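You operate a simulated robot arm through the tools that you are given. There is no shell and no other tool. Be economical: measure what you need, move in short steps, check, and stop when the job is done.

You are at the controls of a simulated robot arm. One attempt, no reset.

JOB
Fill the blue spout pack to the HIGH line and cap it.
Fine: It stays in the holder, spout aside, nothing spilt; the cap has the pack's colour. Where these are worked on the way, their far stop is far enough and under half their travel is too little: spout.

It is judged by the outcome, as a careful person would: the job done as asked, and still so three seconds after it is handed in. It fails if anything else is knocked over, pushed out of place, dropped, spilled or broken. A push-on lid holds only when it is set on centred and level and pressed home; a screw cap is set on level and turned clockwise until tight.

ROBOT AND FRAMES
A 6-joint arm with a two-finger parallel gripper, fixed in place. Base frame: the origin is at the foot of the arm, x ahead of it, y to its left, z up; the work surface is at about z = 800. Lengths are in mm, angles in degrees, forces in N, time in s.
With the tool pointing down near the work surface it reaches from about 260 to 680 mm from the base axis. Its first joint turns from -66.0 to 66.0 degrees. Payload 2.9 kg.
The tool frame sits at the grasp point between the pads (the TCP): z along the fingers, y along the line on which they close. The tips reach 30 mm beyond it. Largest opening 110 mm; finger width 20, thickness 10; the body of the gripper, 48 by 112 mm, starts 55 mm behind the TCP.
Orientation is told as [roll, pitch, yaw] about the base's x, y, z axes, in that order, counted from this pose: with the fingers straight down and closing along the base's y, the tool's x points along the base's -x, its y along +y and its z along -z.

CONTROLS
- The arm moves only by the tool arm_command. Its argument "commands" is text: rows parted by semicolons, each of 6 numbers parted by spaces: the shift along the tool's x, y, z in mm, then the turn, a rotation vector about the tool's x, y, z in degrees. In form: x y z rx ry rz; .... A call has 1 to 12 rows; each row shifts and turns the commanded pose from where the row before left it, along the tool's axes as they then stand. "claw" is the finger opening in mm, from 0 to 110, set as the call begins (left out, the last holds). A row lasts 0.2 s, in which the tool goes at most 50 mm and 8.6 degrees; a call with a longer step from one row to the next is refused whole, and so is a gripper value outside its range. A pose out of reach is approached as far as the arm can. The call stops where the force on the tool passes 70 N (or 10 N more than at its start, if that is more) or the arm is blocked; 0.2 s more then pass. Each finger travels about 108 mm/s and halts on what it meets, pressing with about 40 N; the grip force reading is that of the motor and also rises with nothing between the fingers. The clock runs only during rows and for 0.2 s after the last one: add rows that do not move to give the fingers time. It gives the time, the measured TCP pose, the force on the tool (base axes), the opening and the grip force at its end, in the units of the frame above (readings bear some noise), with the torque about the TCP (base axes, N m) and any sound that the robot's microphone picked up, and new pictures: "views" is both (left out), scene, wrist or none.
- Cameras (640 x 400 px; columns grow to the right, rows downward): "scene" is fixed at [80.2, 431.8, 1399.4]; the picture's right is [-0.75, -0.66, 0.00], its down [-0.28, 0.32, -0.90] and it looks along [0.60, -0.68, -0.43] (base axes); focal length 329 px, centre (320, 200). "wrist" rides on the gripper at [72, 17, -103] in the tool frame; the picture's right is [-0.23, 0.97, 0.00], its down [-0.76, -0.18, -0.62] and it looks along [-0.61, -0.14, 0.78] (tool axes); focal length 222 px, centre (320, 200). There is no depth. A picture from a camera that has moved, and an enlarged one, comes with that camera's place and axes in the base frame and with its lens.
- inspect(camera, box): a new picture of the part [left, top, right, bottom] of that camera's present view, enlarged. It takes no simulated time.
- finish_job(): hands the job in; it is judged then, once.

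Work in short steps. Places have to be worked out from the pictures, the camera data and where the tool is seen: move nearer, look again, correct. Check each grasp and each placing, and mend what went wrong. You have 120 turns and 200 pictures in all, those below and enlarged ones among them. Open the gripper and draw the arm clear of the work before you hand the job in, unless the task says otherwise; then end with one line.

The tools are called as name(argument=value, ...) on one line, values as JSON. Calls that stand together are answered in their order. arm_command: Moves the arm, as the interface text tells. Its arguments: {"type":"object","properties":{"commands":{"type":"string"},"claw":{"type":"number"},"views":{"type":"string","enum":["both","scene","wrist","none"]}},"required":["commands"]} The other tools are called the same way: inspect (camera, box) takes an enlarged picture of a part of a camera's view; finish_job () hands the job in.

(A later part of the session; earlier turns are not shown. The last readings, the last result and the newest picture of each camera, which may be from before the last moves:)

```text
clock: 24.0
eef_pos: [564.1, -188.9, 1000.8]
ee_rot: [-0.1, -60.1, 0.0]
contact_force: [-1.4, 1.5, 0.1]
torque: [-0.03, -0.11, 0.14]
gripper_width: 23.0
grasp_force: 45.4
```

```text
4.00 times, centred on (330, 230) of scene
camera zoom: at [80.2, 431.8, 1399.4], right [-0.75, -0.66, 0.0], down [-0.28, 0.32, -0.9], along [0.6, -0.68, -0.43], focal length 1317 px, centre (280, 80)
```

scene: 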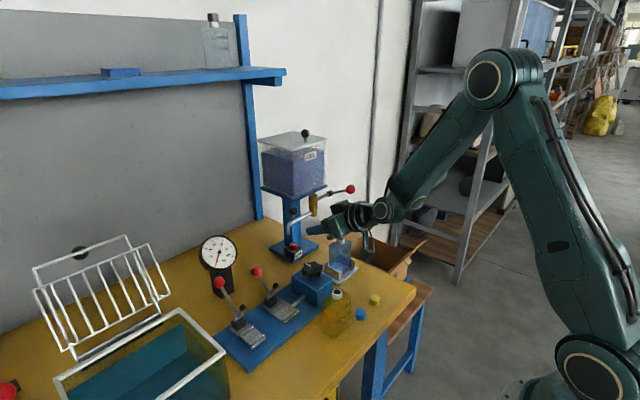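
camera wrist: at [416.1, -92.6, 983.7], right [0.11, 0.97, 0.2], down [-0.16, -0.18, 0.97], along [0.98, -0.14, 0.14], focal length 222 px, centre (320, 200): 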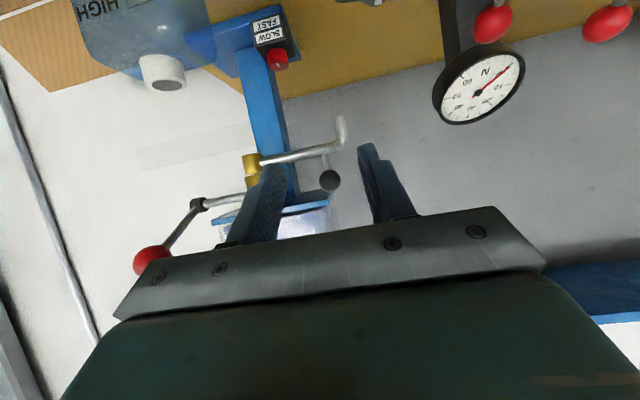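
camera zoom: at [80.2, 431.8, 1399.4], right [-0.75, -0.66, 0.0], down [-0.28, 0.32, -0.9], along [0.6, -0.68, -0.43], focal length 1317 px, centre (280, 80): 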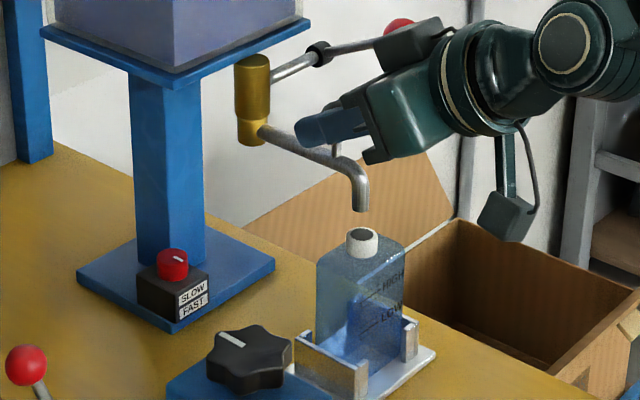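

Spout tip is nearly over the neck. I push gently a bit further to find the stop.

arm_command(commands="0 -4 0 0 0 0;0 -3 0 0 0 0;0 0 0 0 0 0", views="none")

inspect(camera="scene", box=[280, 180, 380, 280])

```text
clock: 24.8
eef_pos: [563.2, -189.9, 1001.6]
ee_rot: [0.7, -60.0, 0.0]
contact_force: [-8.8, 28.6, 4.9]
torque: [0.04, 0.32, 0.27]
gripper_width: 23.0
grasp_force: 45.3
```

```text
4.00 times, centred on (330, 230) of scene
camera zoom: at [79.9, 432.7, 1399.2], right [-0.75, -0.66, 0.0], down [-0.28, 0.32, -0.9], along [0.6, -0.68, -0.43], focal length 1317 px, centre (280, 80)
```

zoom: 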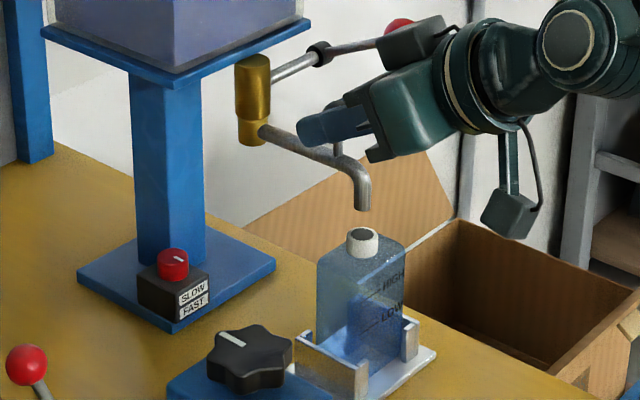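

It met the stop at y≈−190. I relax, release, and back off along the tool axis.

arm_command(commands="0 4.5 0 0 0 0;0 0 0 0 0 0;0 0 0 0 0 0;0 0 -20 0 0 0;0 0 -35 0 0 0;0 0 -35 0 0 0;0 0 0 0 0 0", claw=50)

inspect(camera="wrist", box=[180, 0, 460, 220])

inspect(camera="scene", box=[280, 165, 380, 265])

```text
clock: 26.4
eef_pos: [486.4, -190.3, 1045.8]
ee_rot: [0.0, -60.0, 0.0]
contact_force: [0.4, 1.1, -0.4]
torque: [0.01, -0.03, 0.02]
gripper_width: 50.0
grasp_force: 0.1
camera wrist: at [361.2, -174.2, 1035.3], right [0.11, 0.97, 0.2], down [-0.16, -0.18, 0.97], along [0.98, -0.14, 0.13], focal length 222 px, centre (320, 200)
```

scene: 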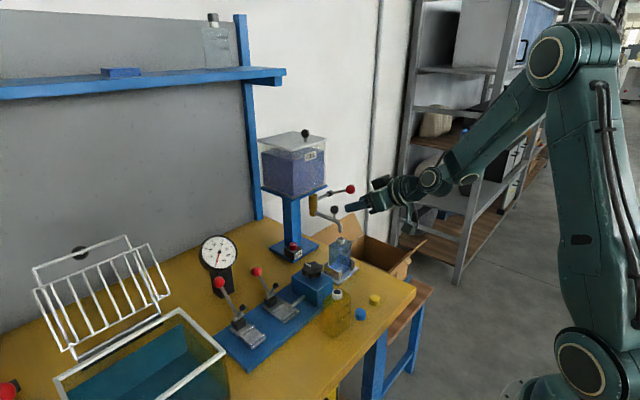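
wrist: 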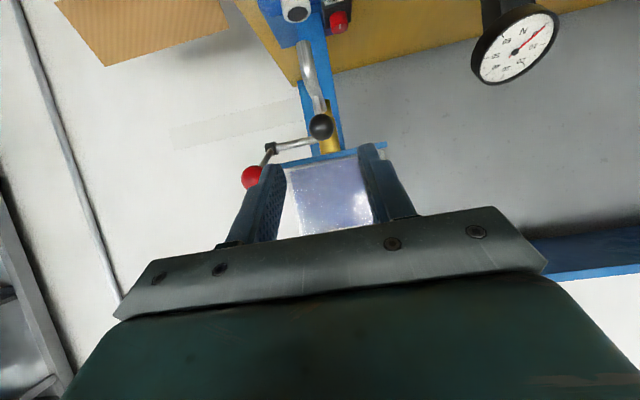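

```text
1.82 times, centred on (320, 110) of wrist
camera zoom: at [361.2, -174.2, 1035.3], right [0.11, 0.97, 0.2], down [-0.16, -0.18, 0.97], along [0.98, -0.14, 0.13], focal length 404 px, centre (320, 364)
```

zoom: 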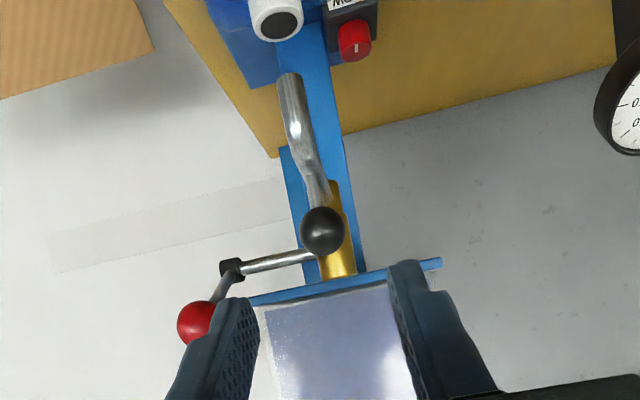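

```text
4.00 times, centred on (330, 215) of scene
camera zoom: at [80.2, 431.8, 1399.4], right [-0.75, -0.66, 0.0], down [-0.28, 0.32, -0.9], along [0.6, -0.68, -0.43], focal length 1317 px, centre (280, 140)
```

zoom: 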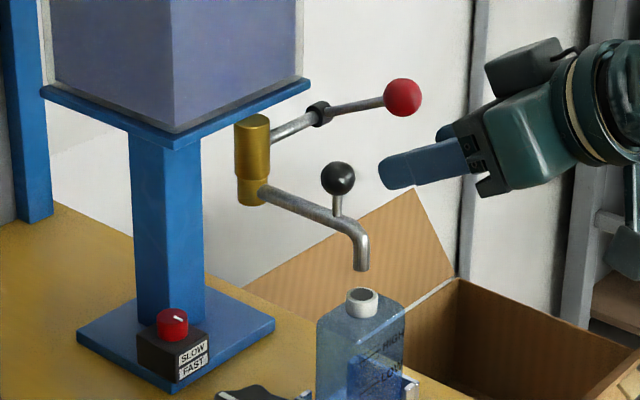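

The spout tip (555,−190) and neck (556,−191) are aligned. I check the selector knob.

inspect(camera="scene", box=[280, 232, 320, 262])

inspect(camera="wrist", box=[310, 0, 370, 45])

```text
13.33 times, centred on (300, 247) of scene
camera zoom: at [80.2, 431.8, 1399.4], right [-0.75, -0.66, 0.0], down [-0.28, 0.32, -0.9], along [0.6, -0.68, -0.43], focal length 4389 px, centre (587, -427)
```

zoom: 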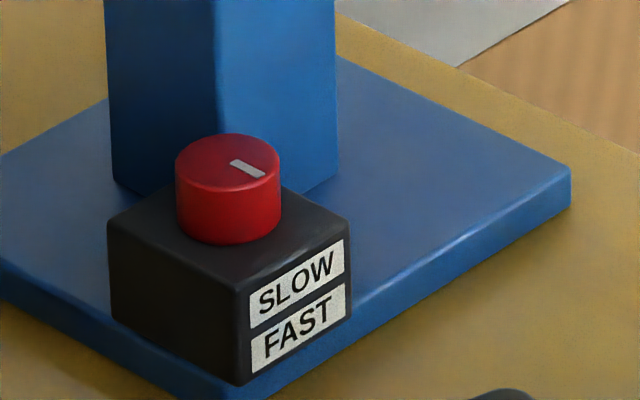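

```text
8.89 times, centred on (340, 22) of wrist
camera zoom: at [361.2, -174.2, 1035.3], right [0.11, 0.97, 0.2], down [-0.16, -0.18, 0.97], along [0.98, -0.14, 0.13], focal length 1974 px, centre (142, 1778)
```

zoom: 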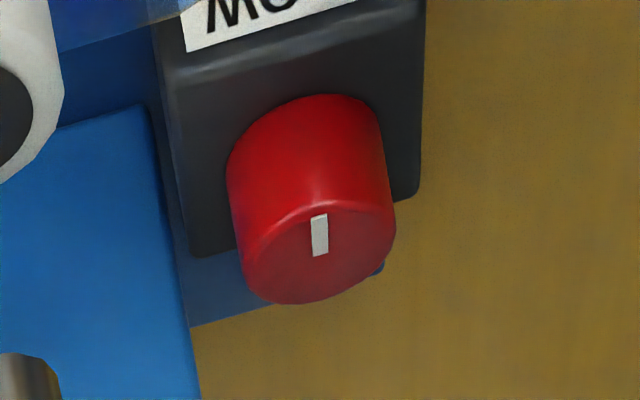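

Selector state is unclear, so I leave it and watch the flow. The lever ball is at about (584,−270,1026), pivoting on the y-axis rod at (655,−266,995). I line up to grip it.

arm_command(commands="0 -40 0 0 0 0;0 -40 0 0 0 0;-8.5 0 23.5 0 0 0;-8.5 0 23.5 0 0 0;0 0 0 0 0 0", claw=56, views="none")

inspect(camera="wrist", box=[200, 40, 460, 220])

inspect(camera="scene", box=[290, 165, 390, 265])

```text
clock: 27.6
eef_pos: [535.1, -271.8, 1038.0]
ee_rot: [0.0, -60.0, 0.0]
contact_force: [-0.1, 0.7, -0.3]
torque: [0.03, 0.01, -0.05]
gripper_width: 56.1
grasp_force: 0.1
```

```text
2.22 times, centred on (330, 130) of wrist
camera zoom: at [411.3, -254.4, 1026.8], right [0.11, 0.97, 0.2], down [-0.16, -0.18, 0.97], along [0.98, -0.14, 0.13], focal length 494 px, centre (298, 356)
```

zoom: 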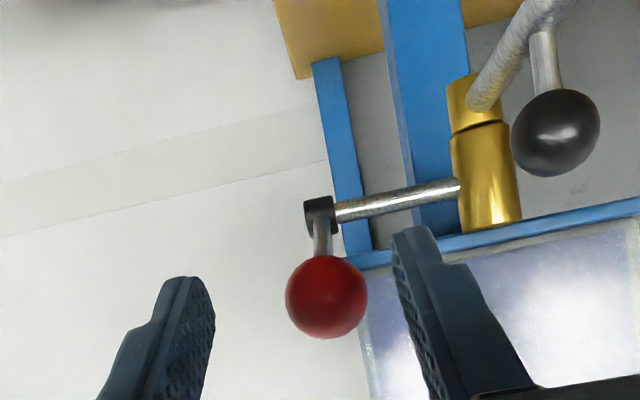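

```text
4.00 times, centred on (340, 215) of scene
camera zoom: at [80.2, 431.8, 1399.4], right [-0.75, -0.66, 0.0], down [-0.28, 0.32, -0.9], along [0.6, -0.68, -0.43], focal length 1317 px, centre (240, 140)
```

zoom: 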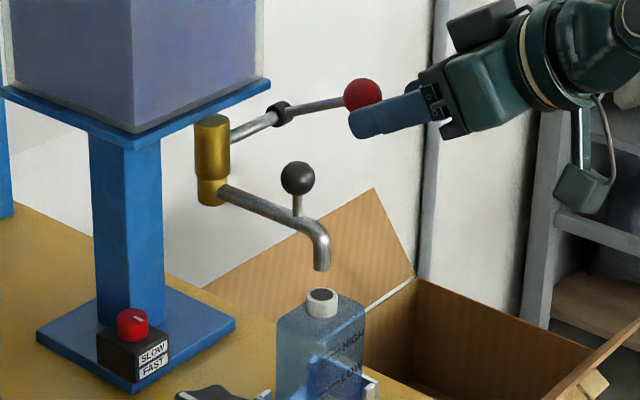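

Ball refined to (581,−265,1029). I advance and close on it.

arm_command(commands="-7.3 5.5 17.7 0 0 0;-7.4 0 17.7 0 0 0;0 0 0 0 0 0", views="none")

inspect(camera="wrist", box=[200, 40, 460, 220])

```text
clock: 28.4
eef_pos: [573.2, -265.1, 1032.9]
ee_rot: [0.0, -59.9, 0.0]
contact_force: [0.1, -0.4, -0.5]
torque: [0.0, -0.03, 0.02]
gripper_width: 56.2
grasp_force: 0.0
```

```text
2.22 times, centred on (330, 130) of wrist
camera zoom: at [449.0, -248.6, 1022.0], right [0.11, 0.97, 0.2], down [-0.16, -0.18, 0.97], along [0.98, -0.14, 0.13], focal length 494 px, centre (298, 356)
```

zoom: 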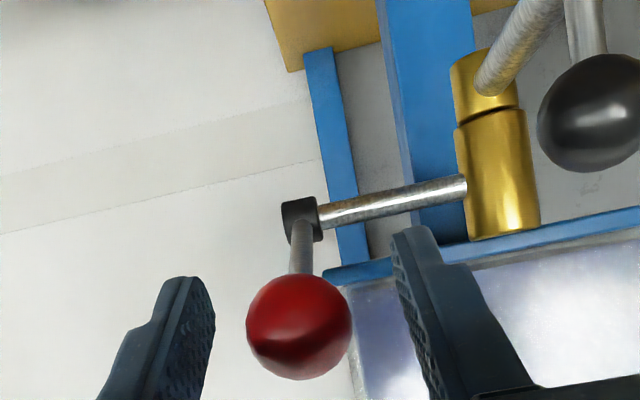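

Ball is between the pads, so I close.

arm_command(commands="0 0 0 0 0 0;0 0 0 0 0 0;0 0 0 0 0 0", claw=5, views="none")

inspect(camera="scene", box=[300, 205, 380, 285])

```text
clock: 29.2
eef_pos: [573.9, -265.3, 1033.7]
ee_rot: [0.1, -60.0, 0.0]
contact_force: [1.9, 3.0, -0.5]
torque: [0.02, 0.0, -0.02]
gripper_width: 27.0
grasp_force: 44.9
```

```text
5.00 times, centred on (340, 245) of scene
camera zoom: at [80.3, 431.9, 1399.4], right [-0.75, -0.66, 0.0], down [-0.28, 0.32, -0.9], along [0.6, -0.68, -0.43], focal length 1646 px, centre (220, -25)
```

zoom: 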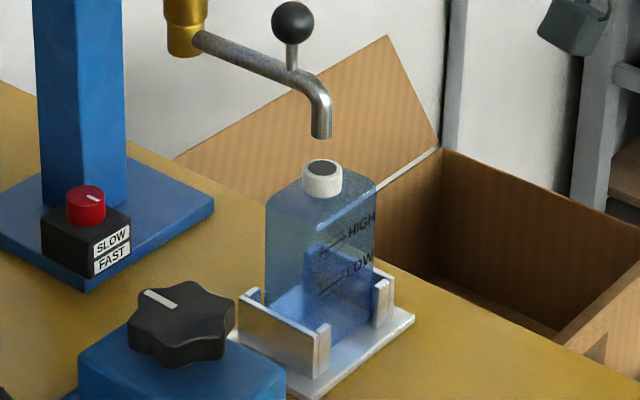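

Clear view of the pack, empty now. I pull the ball down about 15° along its arc and look for force or flow.

arm_command(commands="9.6 0 1.2 0 0 0;10.6 0 3 0 0 0", views="none")

inspect(camera="scene", box=[300, 175, 390, 285])

```text
clock: 29.8
eef_pos: [567.0, -264.3, 1016.4]
ee_rot: [-0.2, -60.3, 0.3]
contact_force: [3.4, 6.7, 15.5]
torque: [-0.01, -1.25, 0.01]
gripper_width: 26.6
grasp_force: 45.3
```

```text
3.64 times, centred on (345, 230) of scene
camera zoom: at [80.0, 432.2, 1399.3], right [-0.75, -0.66, 0.0], down [-0.28, 0.32, -0.9], along [0.6, -0.68, -0.43], focal length 1197 px, centre (229, 91)
```

zoom: 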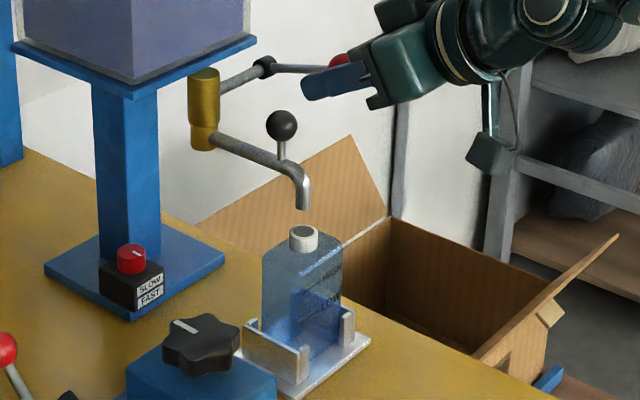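

The lever moves down with ~15 N; no flow yet. Another 12°.

arm_command(commands="7.5 0 3.5 0 0 0;7.3 0 4 0 0 0", views="none")

inspect(camera="scene", box=[300, 175, 390, 285])

```text
clock: 30.4
eef_pos: [565.5, -265.1, 996.2]
ee_rot: [0.1, -60.1, -0.2]
contact_force: [-4.3, 6.9, 15.9]
torque: [0.01, -1.19, 0.01]
gripper_width: 26.9
grasp_force: 44.8
```

```text
3.64 times, centred on (345, 230) of scene
camera zoom: at [79.8, 432.2, 1399.3], right [-0.75, -0.66, 0.0], down [-0.28, 0.32, -0.9], along [0.6, -0.68, -0.43], focal length 1197 px, centre (229, 91)
```

zoom: 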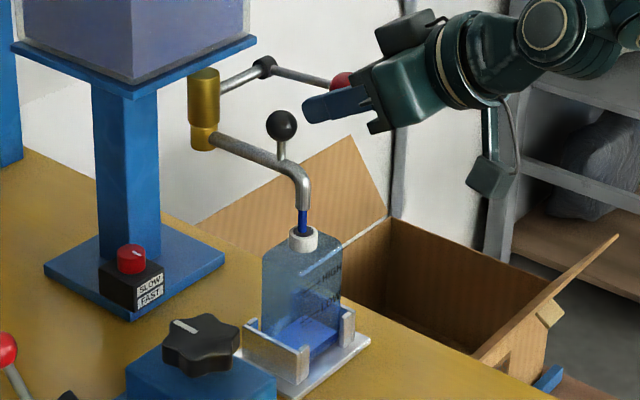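

Gel flows into the neck. I hold here briefly and measure the fill rate.

arm_command(commands="0 0 0 0 0 0", views="none")

inspect(camera="scene", box=[315, 220, 375, 280])

```text
clock: 30.8
eef_pos: [565.7, -264.0, 996.2]
ee_rot: [0.1, -60.1, 0.0]
contact_force: [-6.6, 7.1, 16.4]
torque: [0.02, -1.1, 0.0]
gripper_width: 26.8
grasp_force: 44.6
```

```text
6.67 times, centred on (345, 250) of scene
camera zoom: at [79.7, 432.2, 1399.4], right [-0.75, -0.66, 0.0], down [-0.28, 0.32, -0.9], along [0.6, -0.68, -0.43], focal length 2194 px, centre (153, -133)
```

zoom: 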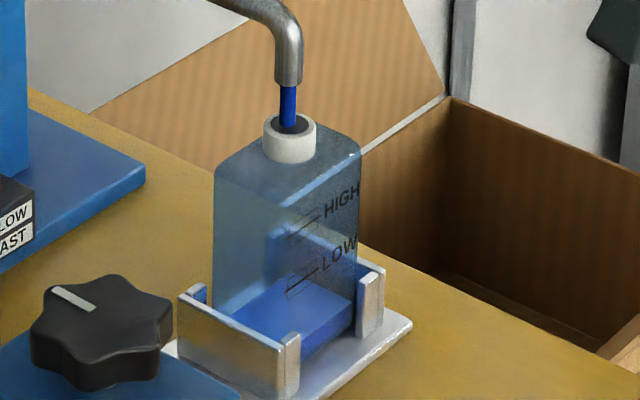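

arm_command(commands="0 0 0 0 0 0", views="none")

inspect(camera="scene", box=[315, 220, 375, 280])

```text
clock: 31.2
eef_pos: [566.0, -264.9, 996.1]
ee_rot: [0.2, -60.0, 0.0]
contact_force: [-6.4, 7.8, 14.5]
torque: [0.0, -1.04, 0.07]
gripper_width: 26.8
grasp_force: 44.7
```

```text
6.67 times, centred on (345, 250) of scene
camera zoom: at [79.7, 432.1, 1399.4], right [-0.75, -0.66, 0.0], down [-0.28, 0.32, -0.9], along [0.6, -0.68, -0.43], focal length 2194 px, centre (153, -133)
```

zoom: 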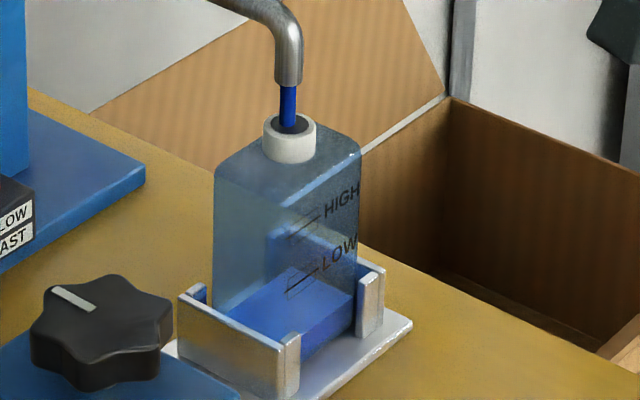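

Rise is about 17 px/s in this view (~8 mm/s), and roughly 100 px remain to HIGH. I hold 2 s more.

arm_command(commands="0 0 0 0 0 0;0 0 0 0 0 0;0 0 0 0 0 0;0 0 0 0 0 0;0 0 0 0 0 0;0 0 0 0 0 0;0 0 0 0 0 0;0 0 0 0 0 0;0 0 0 0 0 0", views="none")

inspect(camera="scene", box=[315, 220, 375, 280])

```text
clock: 33.2
eef_pos: [565.5, -264.5, 996.5]
ee_rot: [0.0, -60.0, 0.0]
contact_force: [-6.9, 8.4, 8.5]
torque: [-0.04, -0.45, 0.06]
gripper_width: 27.0
grasp_force: 45.1
```

```text
6.67 times, centred on (345, 250) of scene
camera zoom: at [79.9, 432.1, 1399.4], right [-0.75, -0.66, 0.0], down [-0.28, 0.32, -0.9], along [0.6, -0.68, -0.43], focal length 2194 px, centre (153, -133)
```

zoom: 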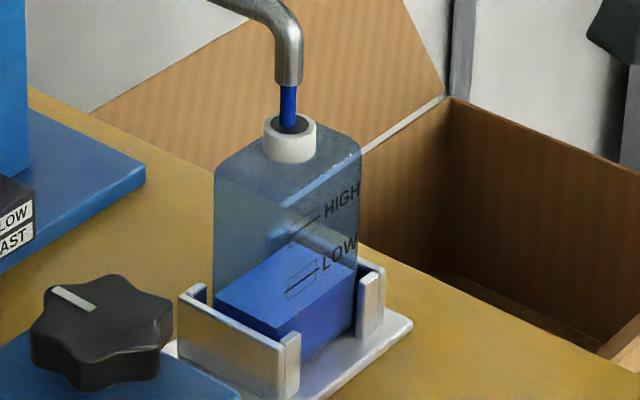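

arm_command(commands="0 0 0 0 0 0;0 0 0 0 0 0;0 0 0 0 0 0;0 0 0 0 0 0;0 0 0 0 0 0;0 0 0 0 0 0;0 0 0 0 0 0;0 0 0 0 0 0;0 0 0 0 0 0;0 0 0 0 0 0;0 0 0 0 0 0;0 0 0 0 0 0", views="none")

inspect(camera="scene", box=[315, 220, 375, 280])

```text
clock: 35.8
eef_pos: [565.3, -264.4, 996.0]
ee_rot: [0.0, -60.1, 0.0]
contact_force: [-6.4, 10.6, 0.7]
torque: [-0.09, 0.09, 0.05]
gripper_width: 26.7
grasp_force: 45.2
```

```text
6.67 times, centred on (345, 250) of scene
camera zoom: at [80.0, 432.1, 1399.3], right [-0.75, -0.66, 0.0], down [-0.28, 0.32, -0.9], along [0.6, -0.68, -0.43], focal length 2194 px, centre (153, -133)
```

zoom: 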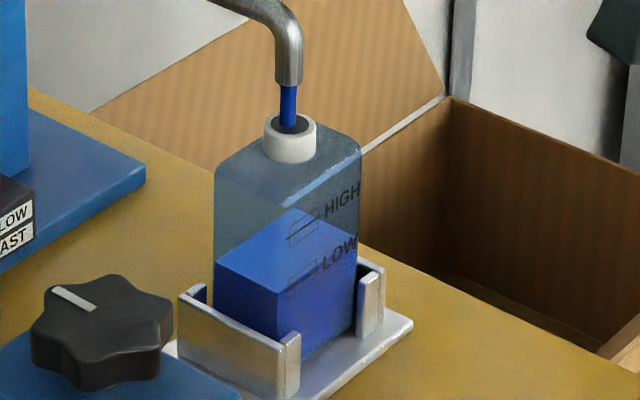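

Level is at about LOW now. I hold 1.6 s more and look.

arm_command(commands="0 0 0 0 0 0;0 0 0 0 0 0;0 0 0 0 0 0;0 0 0 0 0 0;0 0 0 0 0 0;0 0 0 0 0 0;0 0 0 0 0 0", views="none")

inspect(camera="scene", box=[330, 230, 360, 270])

```text
clock: 37.4
eef_pos: [566.7, -264.3, 995.8]
ee_rot: [0.1, -60.0, 0.0]
contact_force: [-8.2, 13.1, -2.0]
torque: [-0.06, 0.27, 0.0]
gripper_width: 26.8
grasp_force: 44.9
```

```text
10.00 times, centred on (345, 250) of scene
camera zoom: at [80.1, 432.1, 1399.3], right [-0.75, -0.66, 0.0], down [-0.28, 0.32, -0.9], along [0.6, -0.68, -0.43], focal length 3291 px, centre (70, -300)
```

zoom: 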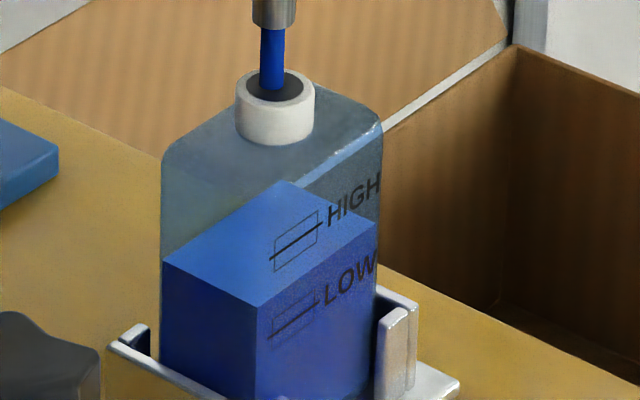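

The level is ~37 px (this zoom) below the HIGH line, rising ~21 px/s. I hold 0.6 s, then check.

arm_command(commands="0 0 0 0 0 0;0 0 0 0 0 0", views="none")

inspect(camera="scene", box=[330, 230, 360, 270])

```text
clock: 38.0
eef_pos: [565.4, -266.0, 996.1]
ee_rot: [0.0, -60.0, 0.0]
contact_force: [-7.1, 11.6, -0.9]
torque: [-0.07, 0.26, 0.05]
gripper_width: 26.8
grasp_force: 44.6
```

```text
10.00 times, centred on (345, 250) of scene
camera zoom: at [80.1, 432.1, 1399.3], right [-0.75, -0.66, 0.0], down [-0.28, 0.32, -0.9], along [0.6, -0.68, -0.43], focal length 3291 px, centre (70, -300)
```

zoom: 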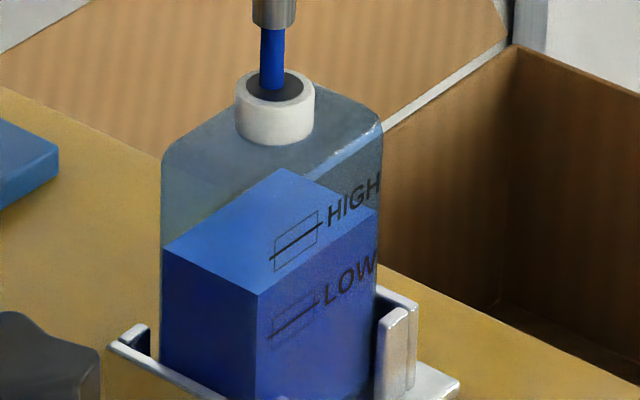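

27 px remain at ~18 px/s. I hold 1.0 s more and then swing the lever back up to closed in the same call.

arm_command(commands="0 0 0 0 0 0;0 0 0 0 0 0;0 0 0 0 0 0;0 0 0 0 0 0;0 0 0 0 0 0;-14.8 0 -7.5 0 0 0;-10.6 0 -3 0 0 0;-9.6 0 -1.2 0 0 0;0 0 0 0 0 0", views="none")

inspect(camera="scene", box=[330, 230, 360, 270])

inspect(camera="scene", box=[300, 175, 390, 285])

```text
clock: 40.0
eef_pos: [572.2, -265.1, 1031.4]
ee_rot: [0.2, -59.8, -0.1]
contact_force: [-6.4, 6.0, -12.5]
torque: [0.02, 1.27, -0.02]
gripper_width: 26.9
grasp_force: 44.8
```

```text
10.00 times, centred on (345, 250) of scene
camera zoom: at [80.3, 431.9, 1399.4], right [-0.75, -0.66, 0.0], down [-0.28, 0.32, -0.9], along [0.6, -0.68, -0.43], focal length 3291 px, centre (70, -300)
```

zoom: 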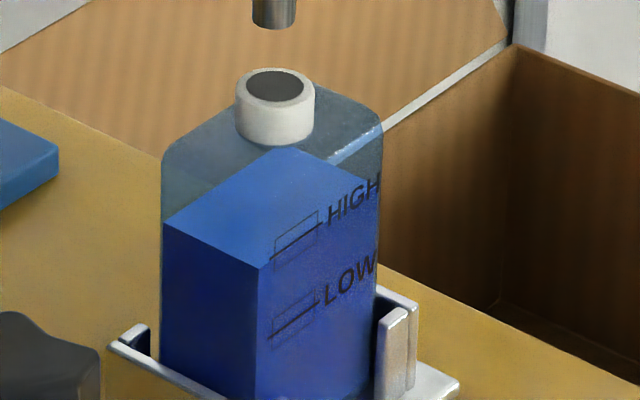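

```text
3.64 times, centred on (345, 230) of scene
camera zoom: at [80.3, 431.9, 1399.4], right [-0.75, -0.66, 0.0], down [-0.28, 0.32, -0.9], along [0.6, -0.68, -0.43], focal length 1197 px, centre (229, 91)
```

zoom: 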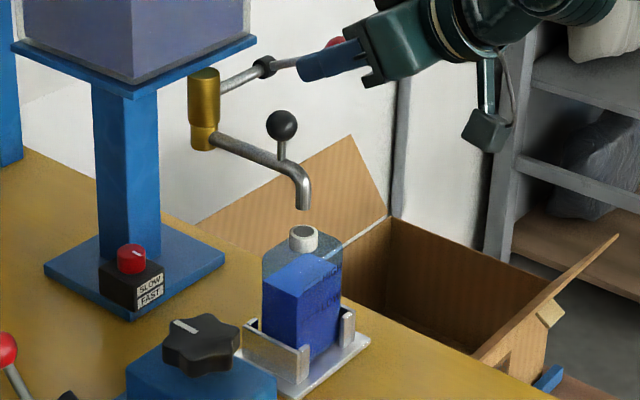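

The level sits right on the HIGH line and the stream has stopped. I nudge the lever fully to its closed stop and re-check.

arm_command(commands="-1.5 0 -0.2 0 0 0;-1.5 0 -0.2 0 0 0;0 0 0 0 0 0", views="none")

inspect(camera="scene", box=[330, 230, 360, 270])

```text
clock: 40.8
eef_pos: [574.2, -264.3, 1032.1]
ee_rot: [0.3, -59.5, -0.3]
contact_force: [-4.6, 2.3, -19.6]
torque: [-0.05, 0.92, -0.02]
gripper_width: 26.7
grasp_force: 44.9
```

```text
10.00 times, centred on (345, 250) of scene
camera zoom: at [80.5, 431.7, 1399.5], right [-0.75, -0.66, 0.0], down [-0.28, 0.32, -0.9], along [0.6, -0.68, -0.43], focal length 3291 px, centre (70, -300)
```

zoom: 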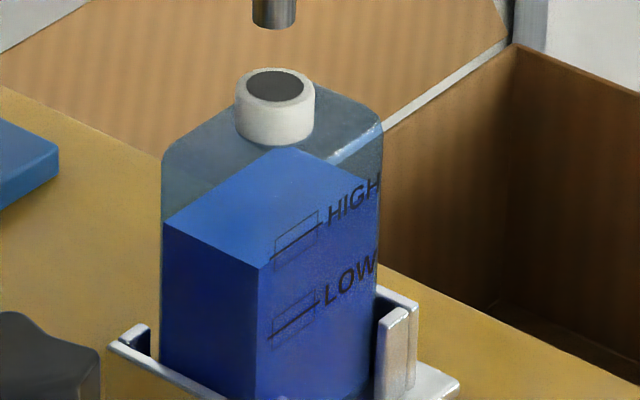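

Stable. I release the lever and back off.

arm_command(commands="1.5 0 0 0 0 0;0 0 0 0 0 0;0 0 0 0 0 0;0 0 -30 0 0 0;0 0 -40 0 0 0;0 0 0 0 0 0", claw=56, views="none")

inspect(camera="scene", box=[300, 165, 390, 275])

```text
clock: 42.2
eef_pos: [512.1, -265.1, 1068.4]
ee_rot: [0.1, -60.0, 0.0]
contact_force: [-0.5, -0.6, -0.3]
torque: [-0.03, 0.0, 0.0]
gripper_width: 56.0
grasp_force: 0.0
```

```text
3.64 times, centred on (345, 220) of scene
camera zoom: at [80.2, 431.8, 1399.4], right [-0.75, -0.66, 0.0], down [-0.28, 0.32, -0.9], along [0.6, -0.68, -0.43], focal length 1197 px, centre (229, 127)
```

zoom: 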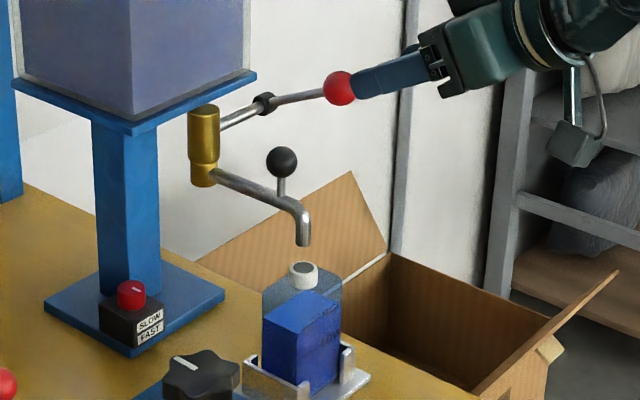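

Next I return to the spout knob: shift to in front of it, then advance over it.

arm_command(commands="10.9 25.2 6.1 0 0 0;10.9 25.2 6.1 0 0 0;10.9 25.2 6.1 0 0 0;0 0 20 0 0 0;0 0 20 0 0 0;0 0 20 0 0 0;0 0 0 0 0 0", claw=56, views="none")

inspect(camera="wrist", box=[200, 40, 460, 220])

```text
clock: 43.8
eef_pos: [564.6, -190.1, 1000.2]
ee_rot: [0.0, -60.0, 0.0]
contact_force: [0.4, 0.2, 0.2]
torque: [0.02, 0.01, 0.0]
gripper_width: 56.3
grasp_force: 0.0
```

```text
2.22 times, centred on (330, 130) of wrist
camera zoom: at [439.5, -173.0, 990.0], right [0.11, 0.97, 0.2], down [-0.16, -0.18, 0.97], along [0.98, -0.14, 0.13], focal length 494 px, centre (298, 356)
```

zoom: 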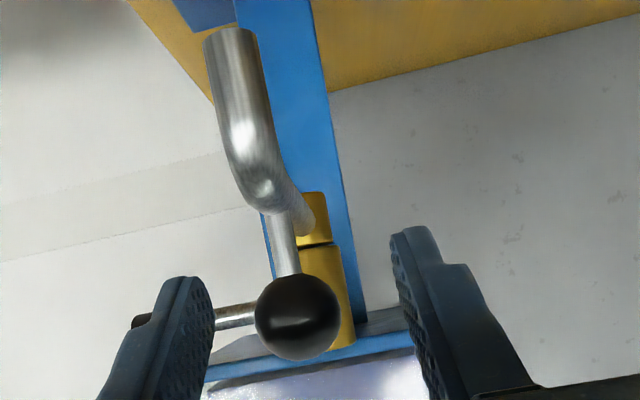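

I grip the knob and swing the spout back the way it came; first half.

arm_command(commands="0 0 0 0 0 0;0 0 0 0 0 0;0 0 0 0 0 0;-1.05 15.5 1.8 0 0 0;-2.45 14.7 4.2 0 0 0;-3.8 13.6 6.6 0 0 0;-5.1 11.8 8.8 0 0 0;0 0 0 0 0 0", claw=5, views="none")

```text
clock: 45.6
eef_pos: [589.5, -133.5, 1001.5]
ee_rot: [0.1, -60.0, 0.1]
contact_force: [-3.4, -0.3, 2.1]
torque: [0.01, -0.01, -0.24]
gripper_width: 22.7
grasp_force: 45.0
```

Smooth, with low force. Second half.

arm_command(commands="-6.1 9.7 10.6 0 0 0;-6.9 7.2 12 0 0 0;-7.45 4.4 12.9 0 0 0;-7.75 1.5 13.4 0 0 0;0 0 0 0 0 0", views="none")

inspect(camera="scene", box=[270, 165, 380, 285])

```text
clock: 46.8
eef_pos: [645.8, -112.4, 1000.8]
ee_rot: [-0.2, -59.9, 0.0]
contact_force: [-1.6, -5.6, 0.3]
torque: [-0.01, -0.01, -0.2]
gripper_width: 22.9
grasp_force: 45.5
```

```text
3.33 times, centred on (325, 225) of scene
camera zoom: at [80.2, 431.7, 1399.5], right [-0.75, -0.66, 0.0], down [-0.28, 0.32, -0.9], along [0.6, -0.68, -0.43], focal length 1097 px, centre (303, 117)
```

zoom: 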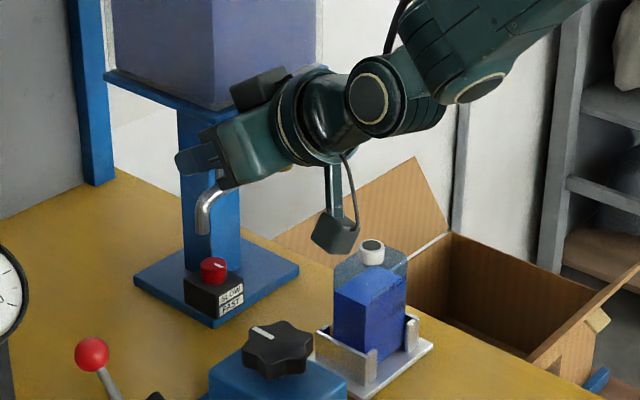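

Spout is aside. A small nudge to the stop, then release and retreat.

arm_command(commands="-1.5 0 2.6 0 0 0;0 0 0 0 0 0", views="none")

arm_command(commands="0 0 0 0 0 0;0 0 0 0 0 0;0 0 0 0 0 0;0 0 -25 0 0 0;0 0 -40 0 0 0;0 0 -45 0 0 0;0 0 -45 0 0 0;0 0 0 0 0 0", claw=50)

inspect(camera="scene", box=[270, 175, 400, 325])

```text
clock: 47.4
eef_pos: [649.5, -112.3, 1001.3]
ee_rot: [0.0, -59.8, 0.1]
contact_force: [-1.5, -7.1, -1.1]
torque: [0.04, 0.14, -0.21]
gripper_width: 23.1
grasp_force: 44.8
```

```text
clock: 49.2
eef_pos: [515.6, -112.6, 1079.0]
ee_rot: [0.0, -59.8, 0.1]
contact_force: [0.1, -0.2, 0.4]
torque: [0.02, 0.02, -0.02]
gripper_width: 50.2
grasp_force: 0.2
camera wrist: at [389.8, -95.2, 1067.5], right [0.11, 0.97, 0.2], down [-0.16, -0.18, 0.97], along [0.98, -0.14, 0.13], focal length 222 px, centre (320, 200)
```

scene: 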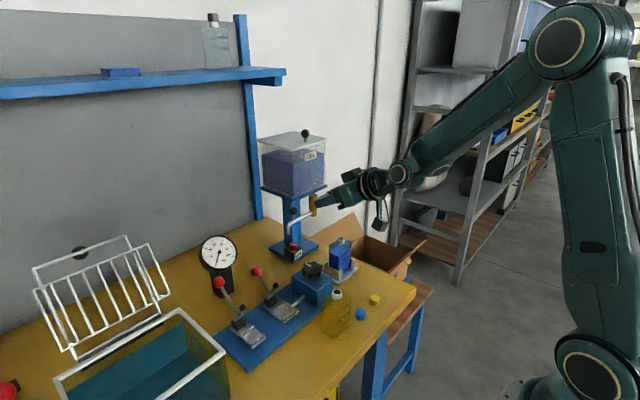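
wrist: 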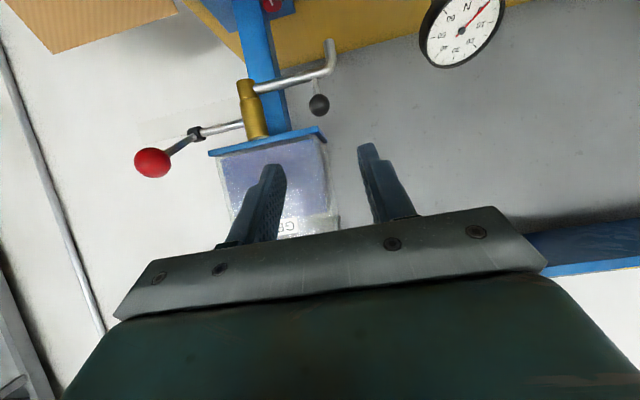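

```text
2.67 times, centred on (335, 250) of scene
camera zoom: at [80.2, 431.8, 1399.4], right [-0.75, -0.66, 0.0], down [-0.28, 0.32, -0.9], along [0.6, -0.68, -0.43], focal length 878 px, centre (280, 67)
```

zoom: 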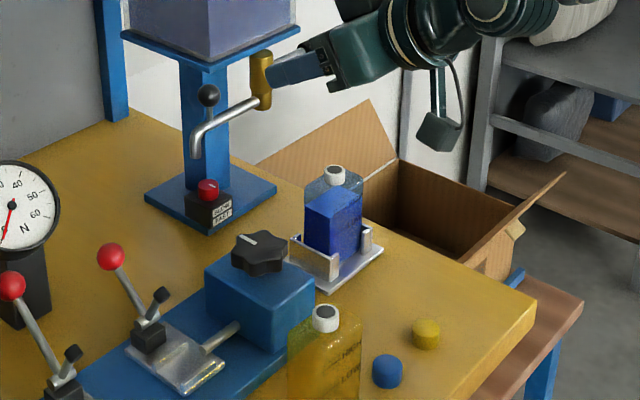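

Spout is fully aside, pack at HIGH. Now the blue cap at about (407,−86). I straighten the tool to vertical and go above the cap.

arm_command(commands="0 0 0 0 7.5 0;0 0 0 0 7.5 0;0 0 0 0 7.5 0;0 0 0 0 7.5 0;0 0 0 0 7.5 0;0 0 0 0 7.5 0;0 0 0 0 7.5 0;0 0 0 0 7.4 0;27 6.7 33 0 0 0;27 6.7 33 0 0 0;27 6.7 33 0 0 0;27 6.7 33 0 0 0", claw=60)

inspect(camera="wrist", box=[220, 50, 440, 210])

inspect(camera="scene", box=[325, 270, 395, 330])

```text
clock: 51.8
eef_pos: [406.5, -83.8, 946.5]
ee_rot: [0.1, -0.2, -0.1]
contact_force: [-0.3, 0.6, -0.6]
torque: [0.0, 0.0, 0.0]
gripper_width: 60.1
grasp_force: 0.0
camera wrist: at [334.5, -67.0, 1050.2], right [0.23, 0.97, 0.0], down [0.76, -0.18, 0.63], along [0.61, -0.14, -0.78], focal length 222 px, centre (320, 200)
```

scene: 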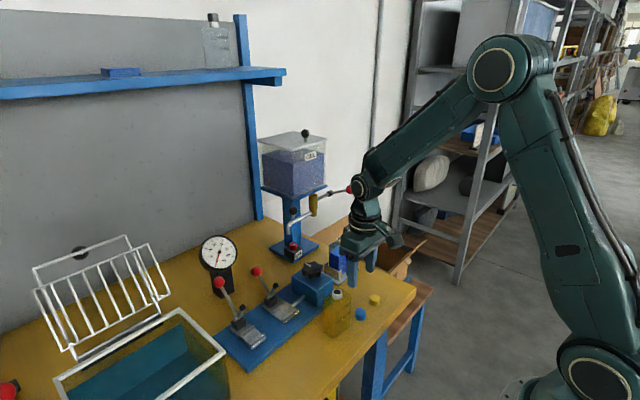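
wrist: 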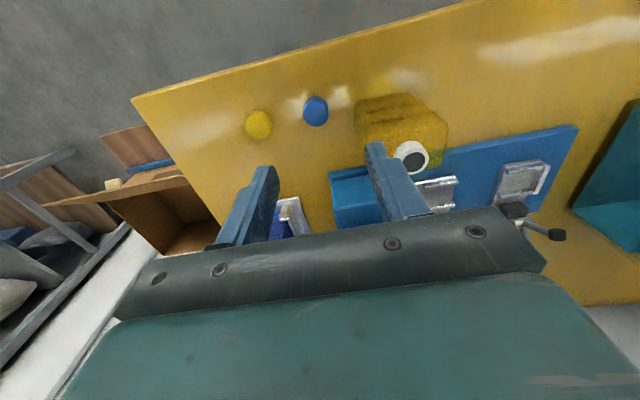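

```text
2.50 times, centred on (330, 130) of wrist
camera zoom: at [334.5, -67.0, 1050.2], right [0.23, 0.97, 0.0], down [0.76, -0.18, 0.63], along [0.61, -0.14, -0.78], focal length 555 px, centre (295, 375)
```

zoom: 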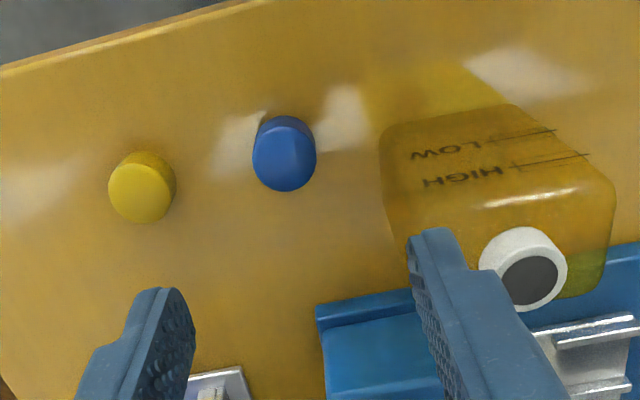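

```text
6.67 times, centred on (360, 300) of scene
camera zoom: at [80.2, 431.8, 1399.4], right [-0.75, -0.66, 0.0], down [-0.28, 0.32, -0.9], along [0.6, -0.68, -0.43], focal length 2194 px, centre (53, -467)
```

zoom: 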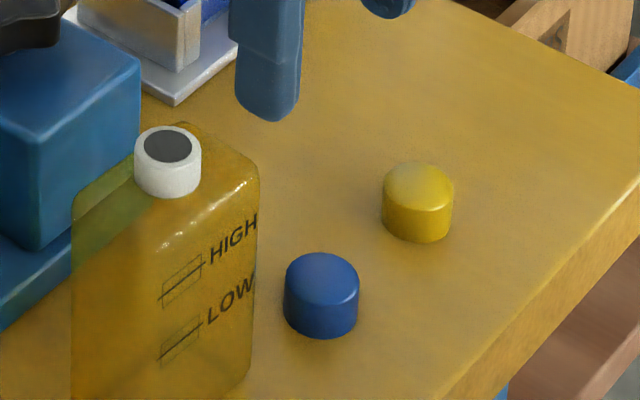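

The blue cap is ~27 mm across and 20 high, at (406.6,−86.3). The yellow pack stands close on the +y side, so I yaw 90° to keep the gripper body clear of it.

arm_command(commands="0 0 0 0 0 -8.2;0 0 0 0 0 -8.2;0 0 0 0 0 -8.2;0 0 0 0 0 -8.2;0 0 0 0 0 -8.2;0 0 0 0 0 -8.2;0 0 0 0 0 -8.2;0 0 0 0 0 -8.2;0 0 0 0 0 -8.2;0 0 0 0 0 -8.2;0 0 0 0 0 -8", claw=46, views="wrist")

```text
clock: 54.2
eef_pos: [405.7, -84.2, 946.4]
ee_rot: [-0.2, -0.1, 90.2]
contact_force: [0.7, 0.3, 0.1]
torque: [-0.02, 0.02, 0.02]
gripper_width: 46.3
grasp_force: 0.0
camera wrist: at [390.5, -157.1, 1049.9], right [-0.97, 0.22, 0.0], down [0.17, 0.76, 0.62], along [0.14, 0.61, -0.78], focal length 222 px, centre (320, 200)
```

wrist: 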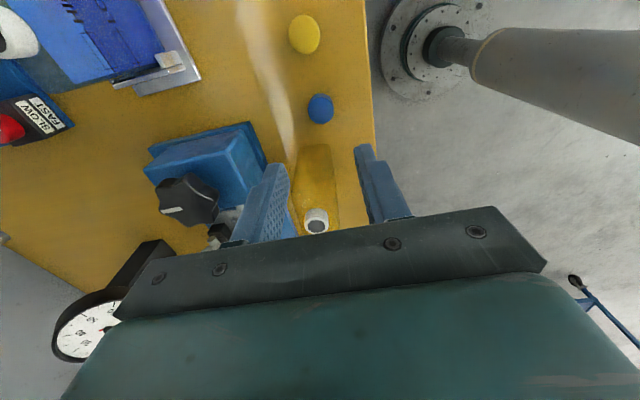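

Cap near (406.6,−88). I descend to 870 and check alignment.

arm_command(commands="3.8 -0.9 26 0 0 0;0 0 26 0 0 0;0 0 24 0 0 0;0 0 0 0 0 0", views="none")

inspect(camera="wrist", box=[240, 60, 420, 240])

inspect(camera="scene", box=[325, 260, 395, 330])

```text
clock: 55.2
eef_pos: [406.8, -87.9, 870.3]
ee_rot: [-0.1, 0.0, 90.0]
contact_force: [0.7, -0.2, -0.1]
torque: [0.01, -0.05, 0.02]
gripper_width: 46.2
grasp_force: 0.1
```

```text
2.22 times, centred on (330, 150) of wrist
camera zoom: at [391.3, -159.9, 973.3], right [-0.97, 0.23, 0.0], down [0.18, 0.76, 0.62], along [0.14, 0.61, -0.78], focal length 494 px, centre (298, 311)
```

zoom: 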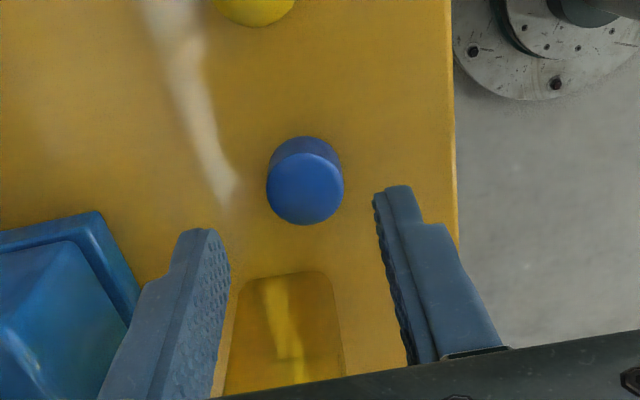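

```text
5.71 times, centred on (360, 295) of scene
camera zoom: at [80.2, 431.8, 1399.4], right [-0.75, -0.66, 0.0], down [-0.28, 0.32, -0.9], along [0.6, -0.68, -0.43], focal length 1881 px, centre (91, -343)
```

zoom: 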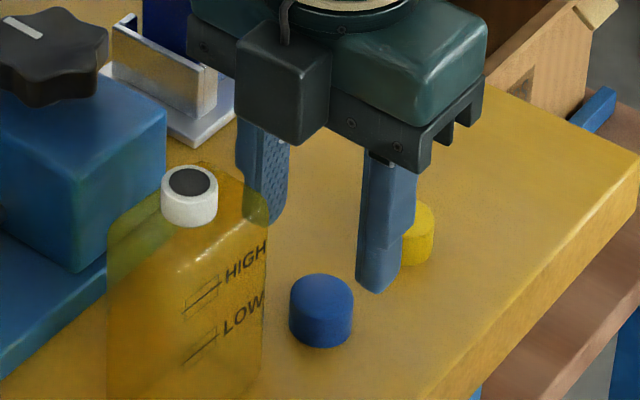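

Closest view puts the cap at (404.6,−89.7). I correct and go down so the tips cover the upper ~12 mm of the cap, then look.

arm_command(commands="1.8 2.2 12 0 0 0;0 0 12 0 0 0;0 0 8 0 0 0;0 0 0 0 0 0", views="none")

inspect(camera="wrist", box=[240, 60, 420, 240])

inspect(camera="scene", box=[325, 260, 395, 330])

```text
clock: 56.2
eef_pos: [405.1, -90.3, 839.2]
ee_rot: [-0.2, 0.0, 90.0]
contact_force: [-0.7, -1.1, 4.1]
torque: [0.23, -0.07, 0.04]
gripper_width: 46.1
grasp_force: 0.0
```

```text
2.22 times, centred on (330, 150) of wrist
camera zoom: at [389.0, -162.3, 942.1], right [-0.97, 0.23, 0.0], down [0.18, 0.76, 0.62], along [0.14, 0.61, -0.78], focal length 494 px, centre (298, 311)
```

zoom: 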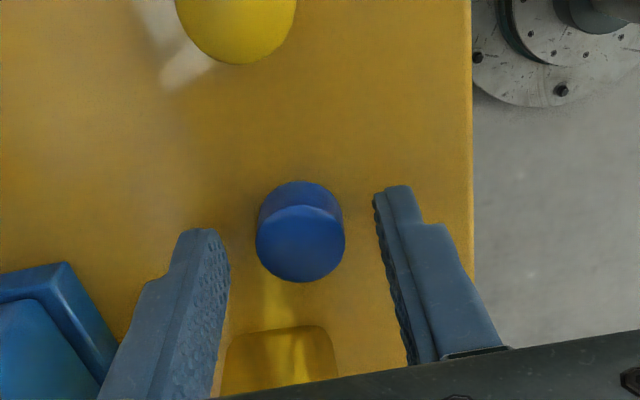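

```text
5.71 times, centred on (360, 295) of scene
camera zoom: at [80.1, 431.8, 1399.4], right [-0.75, -0.66, 0.0], down [-0.28, 0.32, -0.9], along [0.6, -0.68, -0.43], focal length 1881 px, centre (91, -343)
```

zoom: 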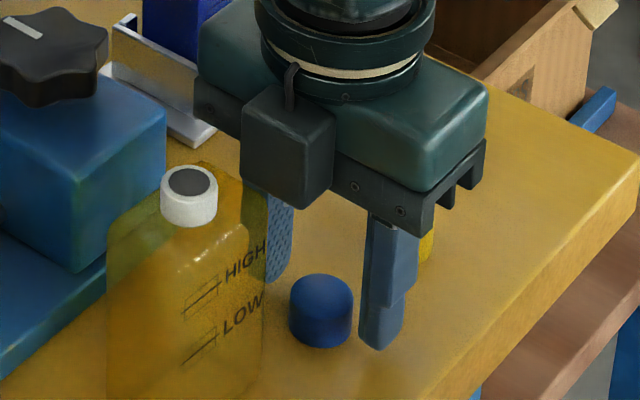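

A light 4 N contact: the gripper's rear housing is just touching the yellow pack. I raise 2.5 mm and shift 1.2 mm away in y, then check that the force vanishes.

arm_command(commands="0 0 -2.5 0 0 0;1.2 0 0 0 0 0;0 0 0 0 0 0", views="none")

inspect(camera="scene", box=[325, 260, 395, 330])

```text
clock: 57.0
eef_pos: [405.0, -90.4, 840.7]
ee_rot: [-0.1, 0.0, 90.0]
contact_force: [0.3, -0.5, 0.2]
torque: [0.02, 0.02, 0.01]
gripper_width: 46.0
grasp_force: 0.0
```

```text
5.71 times, centred on (360, 295) of scene
camera zoom: at [80.2, 431.8, 1399.4], right [-0.75, -0.66, 0.0], down [-0.28, 0.32, -0.9], along [0.6, -0.68, -0.43], focal length 1881 px, centre (91, -343)
```

zoom: 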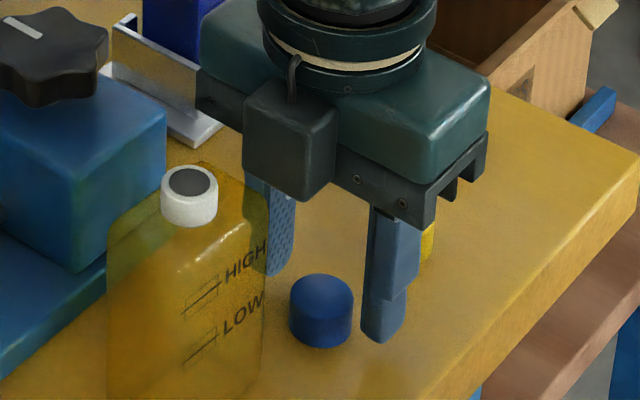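

Clear of contact, yellow pack unmoved. I close on the cap.

arm_command(commands="0 0 0 0 0 0;0 0 0 0 0 0;0 0 0 0 0 0", claw=10, views="none")

inspect(camera="wrist", box=[240, 60, 420, 240])

inspect(camera="scene", box=[325, 260, 395, 330])

```text
clock: 57.8
eef_pos: [410.9, -92.1, 845.8]
ee_rot: [-1.1, 0.1, 90.1]
contact_force: [1.9, 2.2, 54.8]
torque: [0.13, 0.19, 0.03]
gripper_width: 6.7
grasp_force: 0.2
```

```text
2.22 times, centred on (330, 150) of wrist
camera zoom: at [392.5, -164.0, 948.7], right [-0.97, 0.23, -0.02], down [0.16, 0.76, 0.62], along [0.16, 0.61, -0.78], focal length 494 px, centre (298, 311)
```

zoom: 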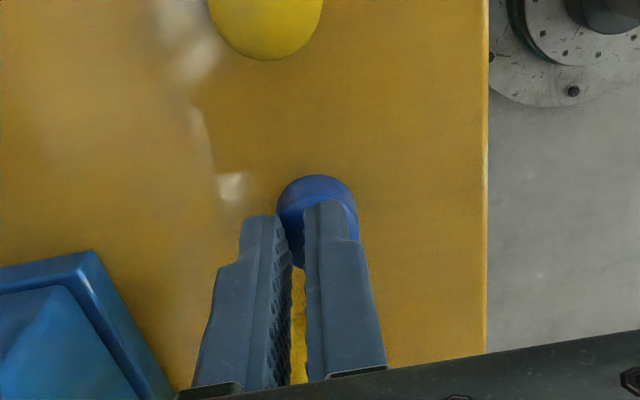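

```text
5.71 times, centred on (360, 295) of scene
camera zoom: at [79.6, 432.0, 1399.4], right [-0.75, -0.66, 0.0], down [-0.28, 0.32, -0.9], along [0.6, -0.68, -0.43], focal length 1881 px, centre (91, -343)
```

zoom: 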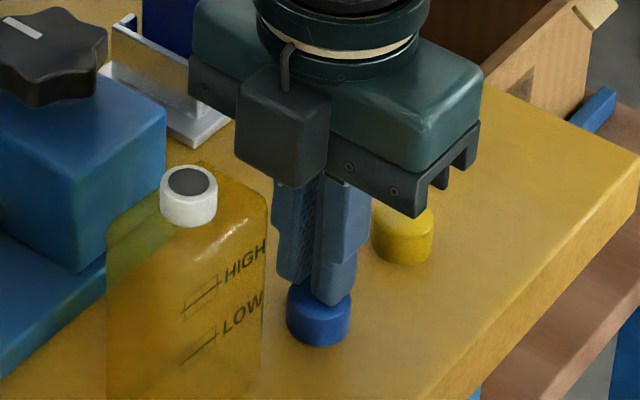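

The tips slid up off the domed cap top (cap top ≈815). I raise, open, and see where the cap is.

arm_command(commands="0 0 -15 0 0 0;0 0 -15 0 0 0;0 0 0 0 0 0;0 0 0 0 0 0", claw=50, views="none")

inspect(camera="wrist", box=[240, 60, 420, 240])

inspect(camera="scene", box=[325, 260, 395, 330])

```text
clock: 58.8
eef_pos: [406.7, -91.7, 871.3]
ee_rot: [-0.2, 0.0, 90.0]
contact_force: [0.8, -0.4, 0.3]
torque: [0.02, 0.0, -0.02]
gripper_width: 50.0
grasp_force: 0.0
```

```text
2.22 times, centred on (330, 150) of wrist
camera zoom: at [389.1, -163.9, 974.4], right [-0.97, 0.23, 0.0], down [0.18, 0.76, 0.62], along [0.14, 0.61, -0.78], focal length 494 px, centre (298, 311)
```

zoom: 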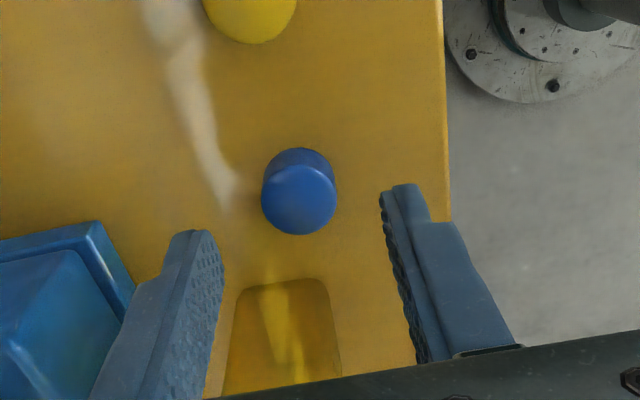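

```text
5.71 times, centred on (360, 295) of scene
camera zoom: at [80.2, 431.8, 1399.4], right [-0.75, -0.66, 0.0], down [-0.28, 0.32, -0.9], along [0.6, -0.68, -0.43], focal length 1881 px, centre (91, -343)
```

zoom: 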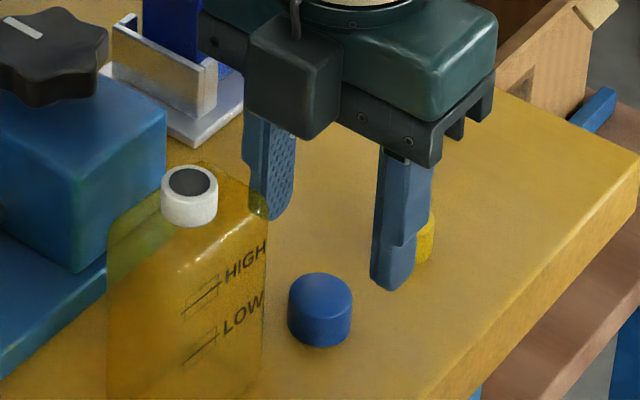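

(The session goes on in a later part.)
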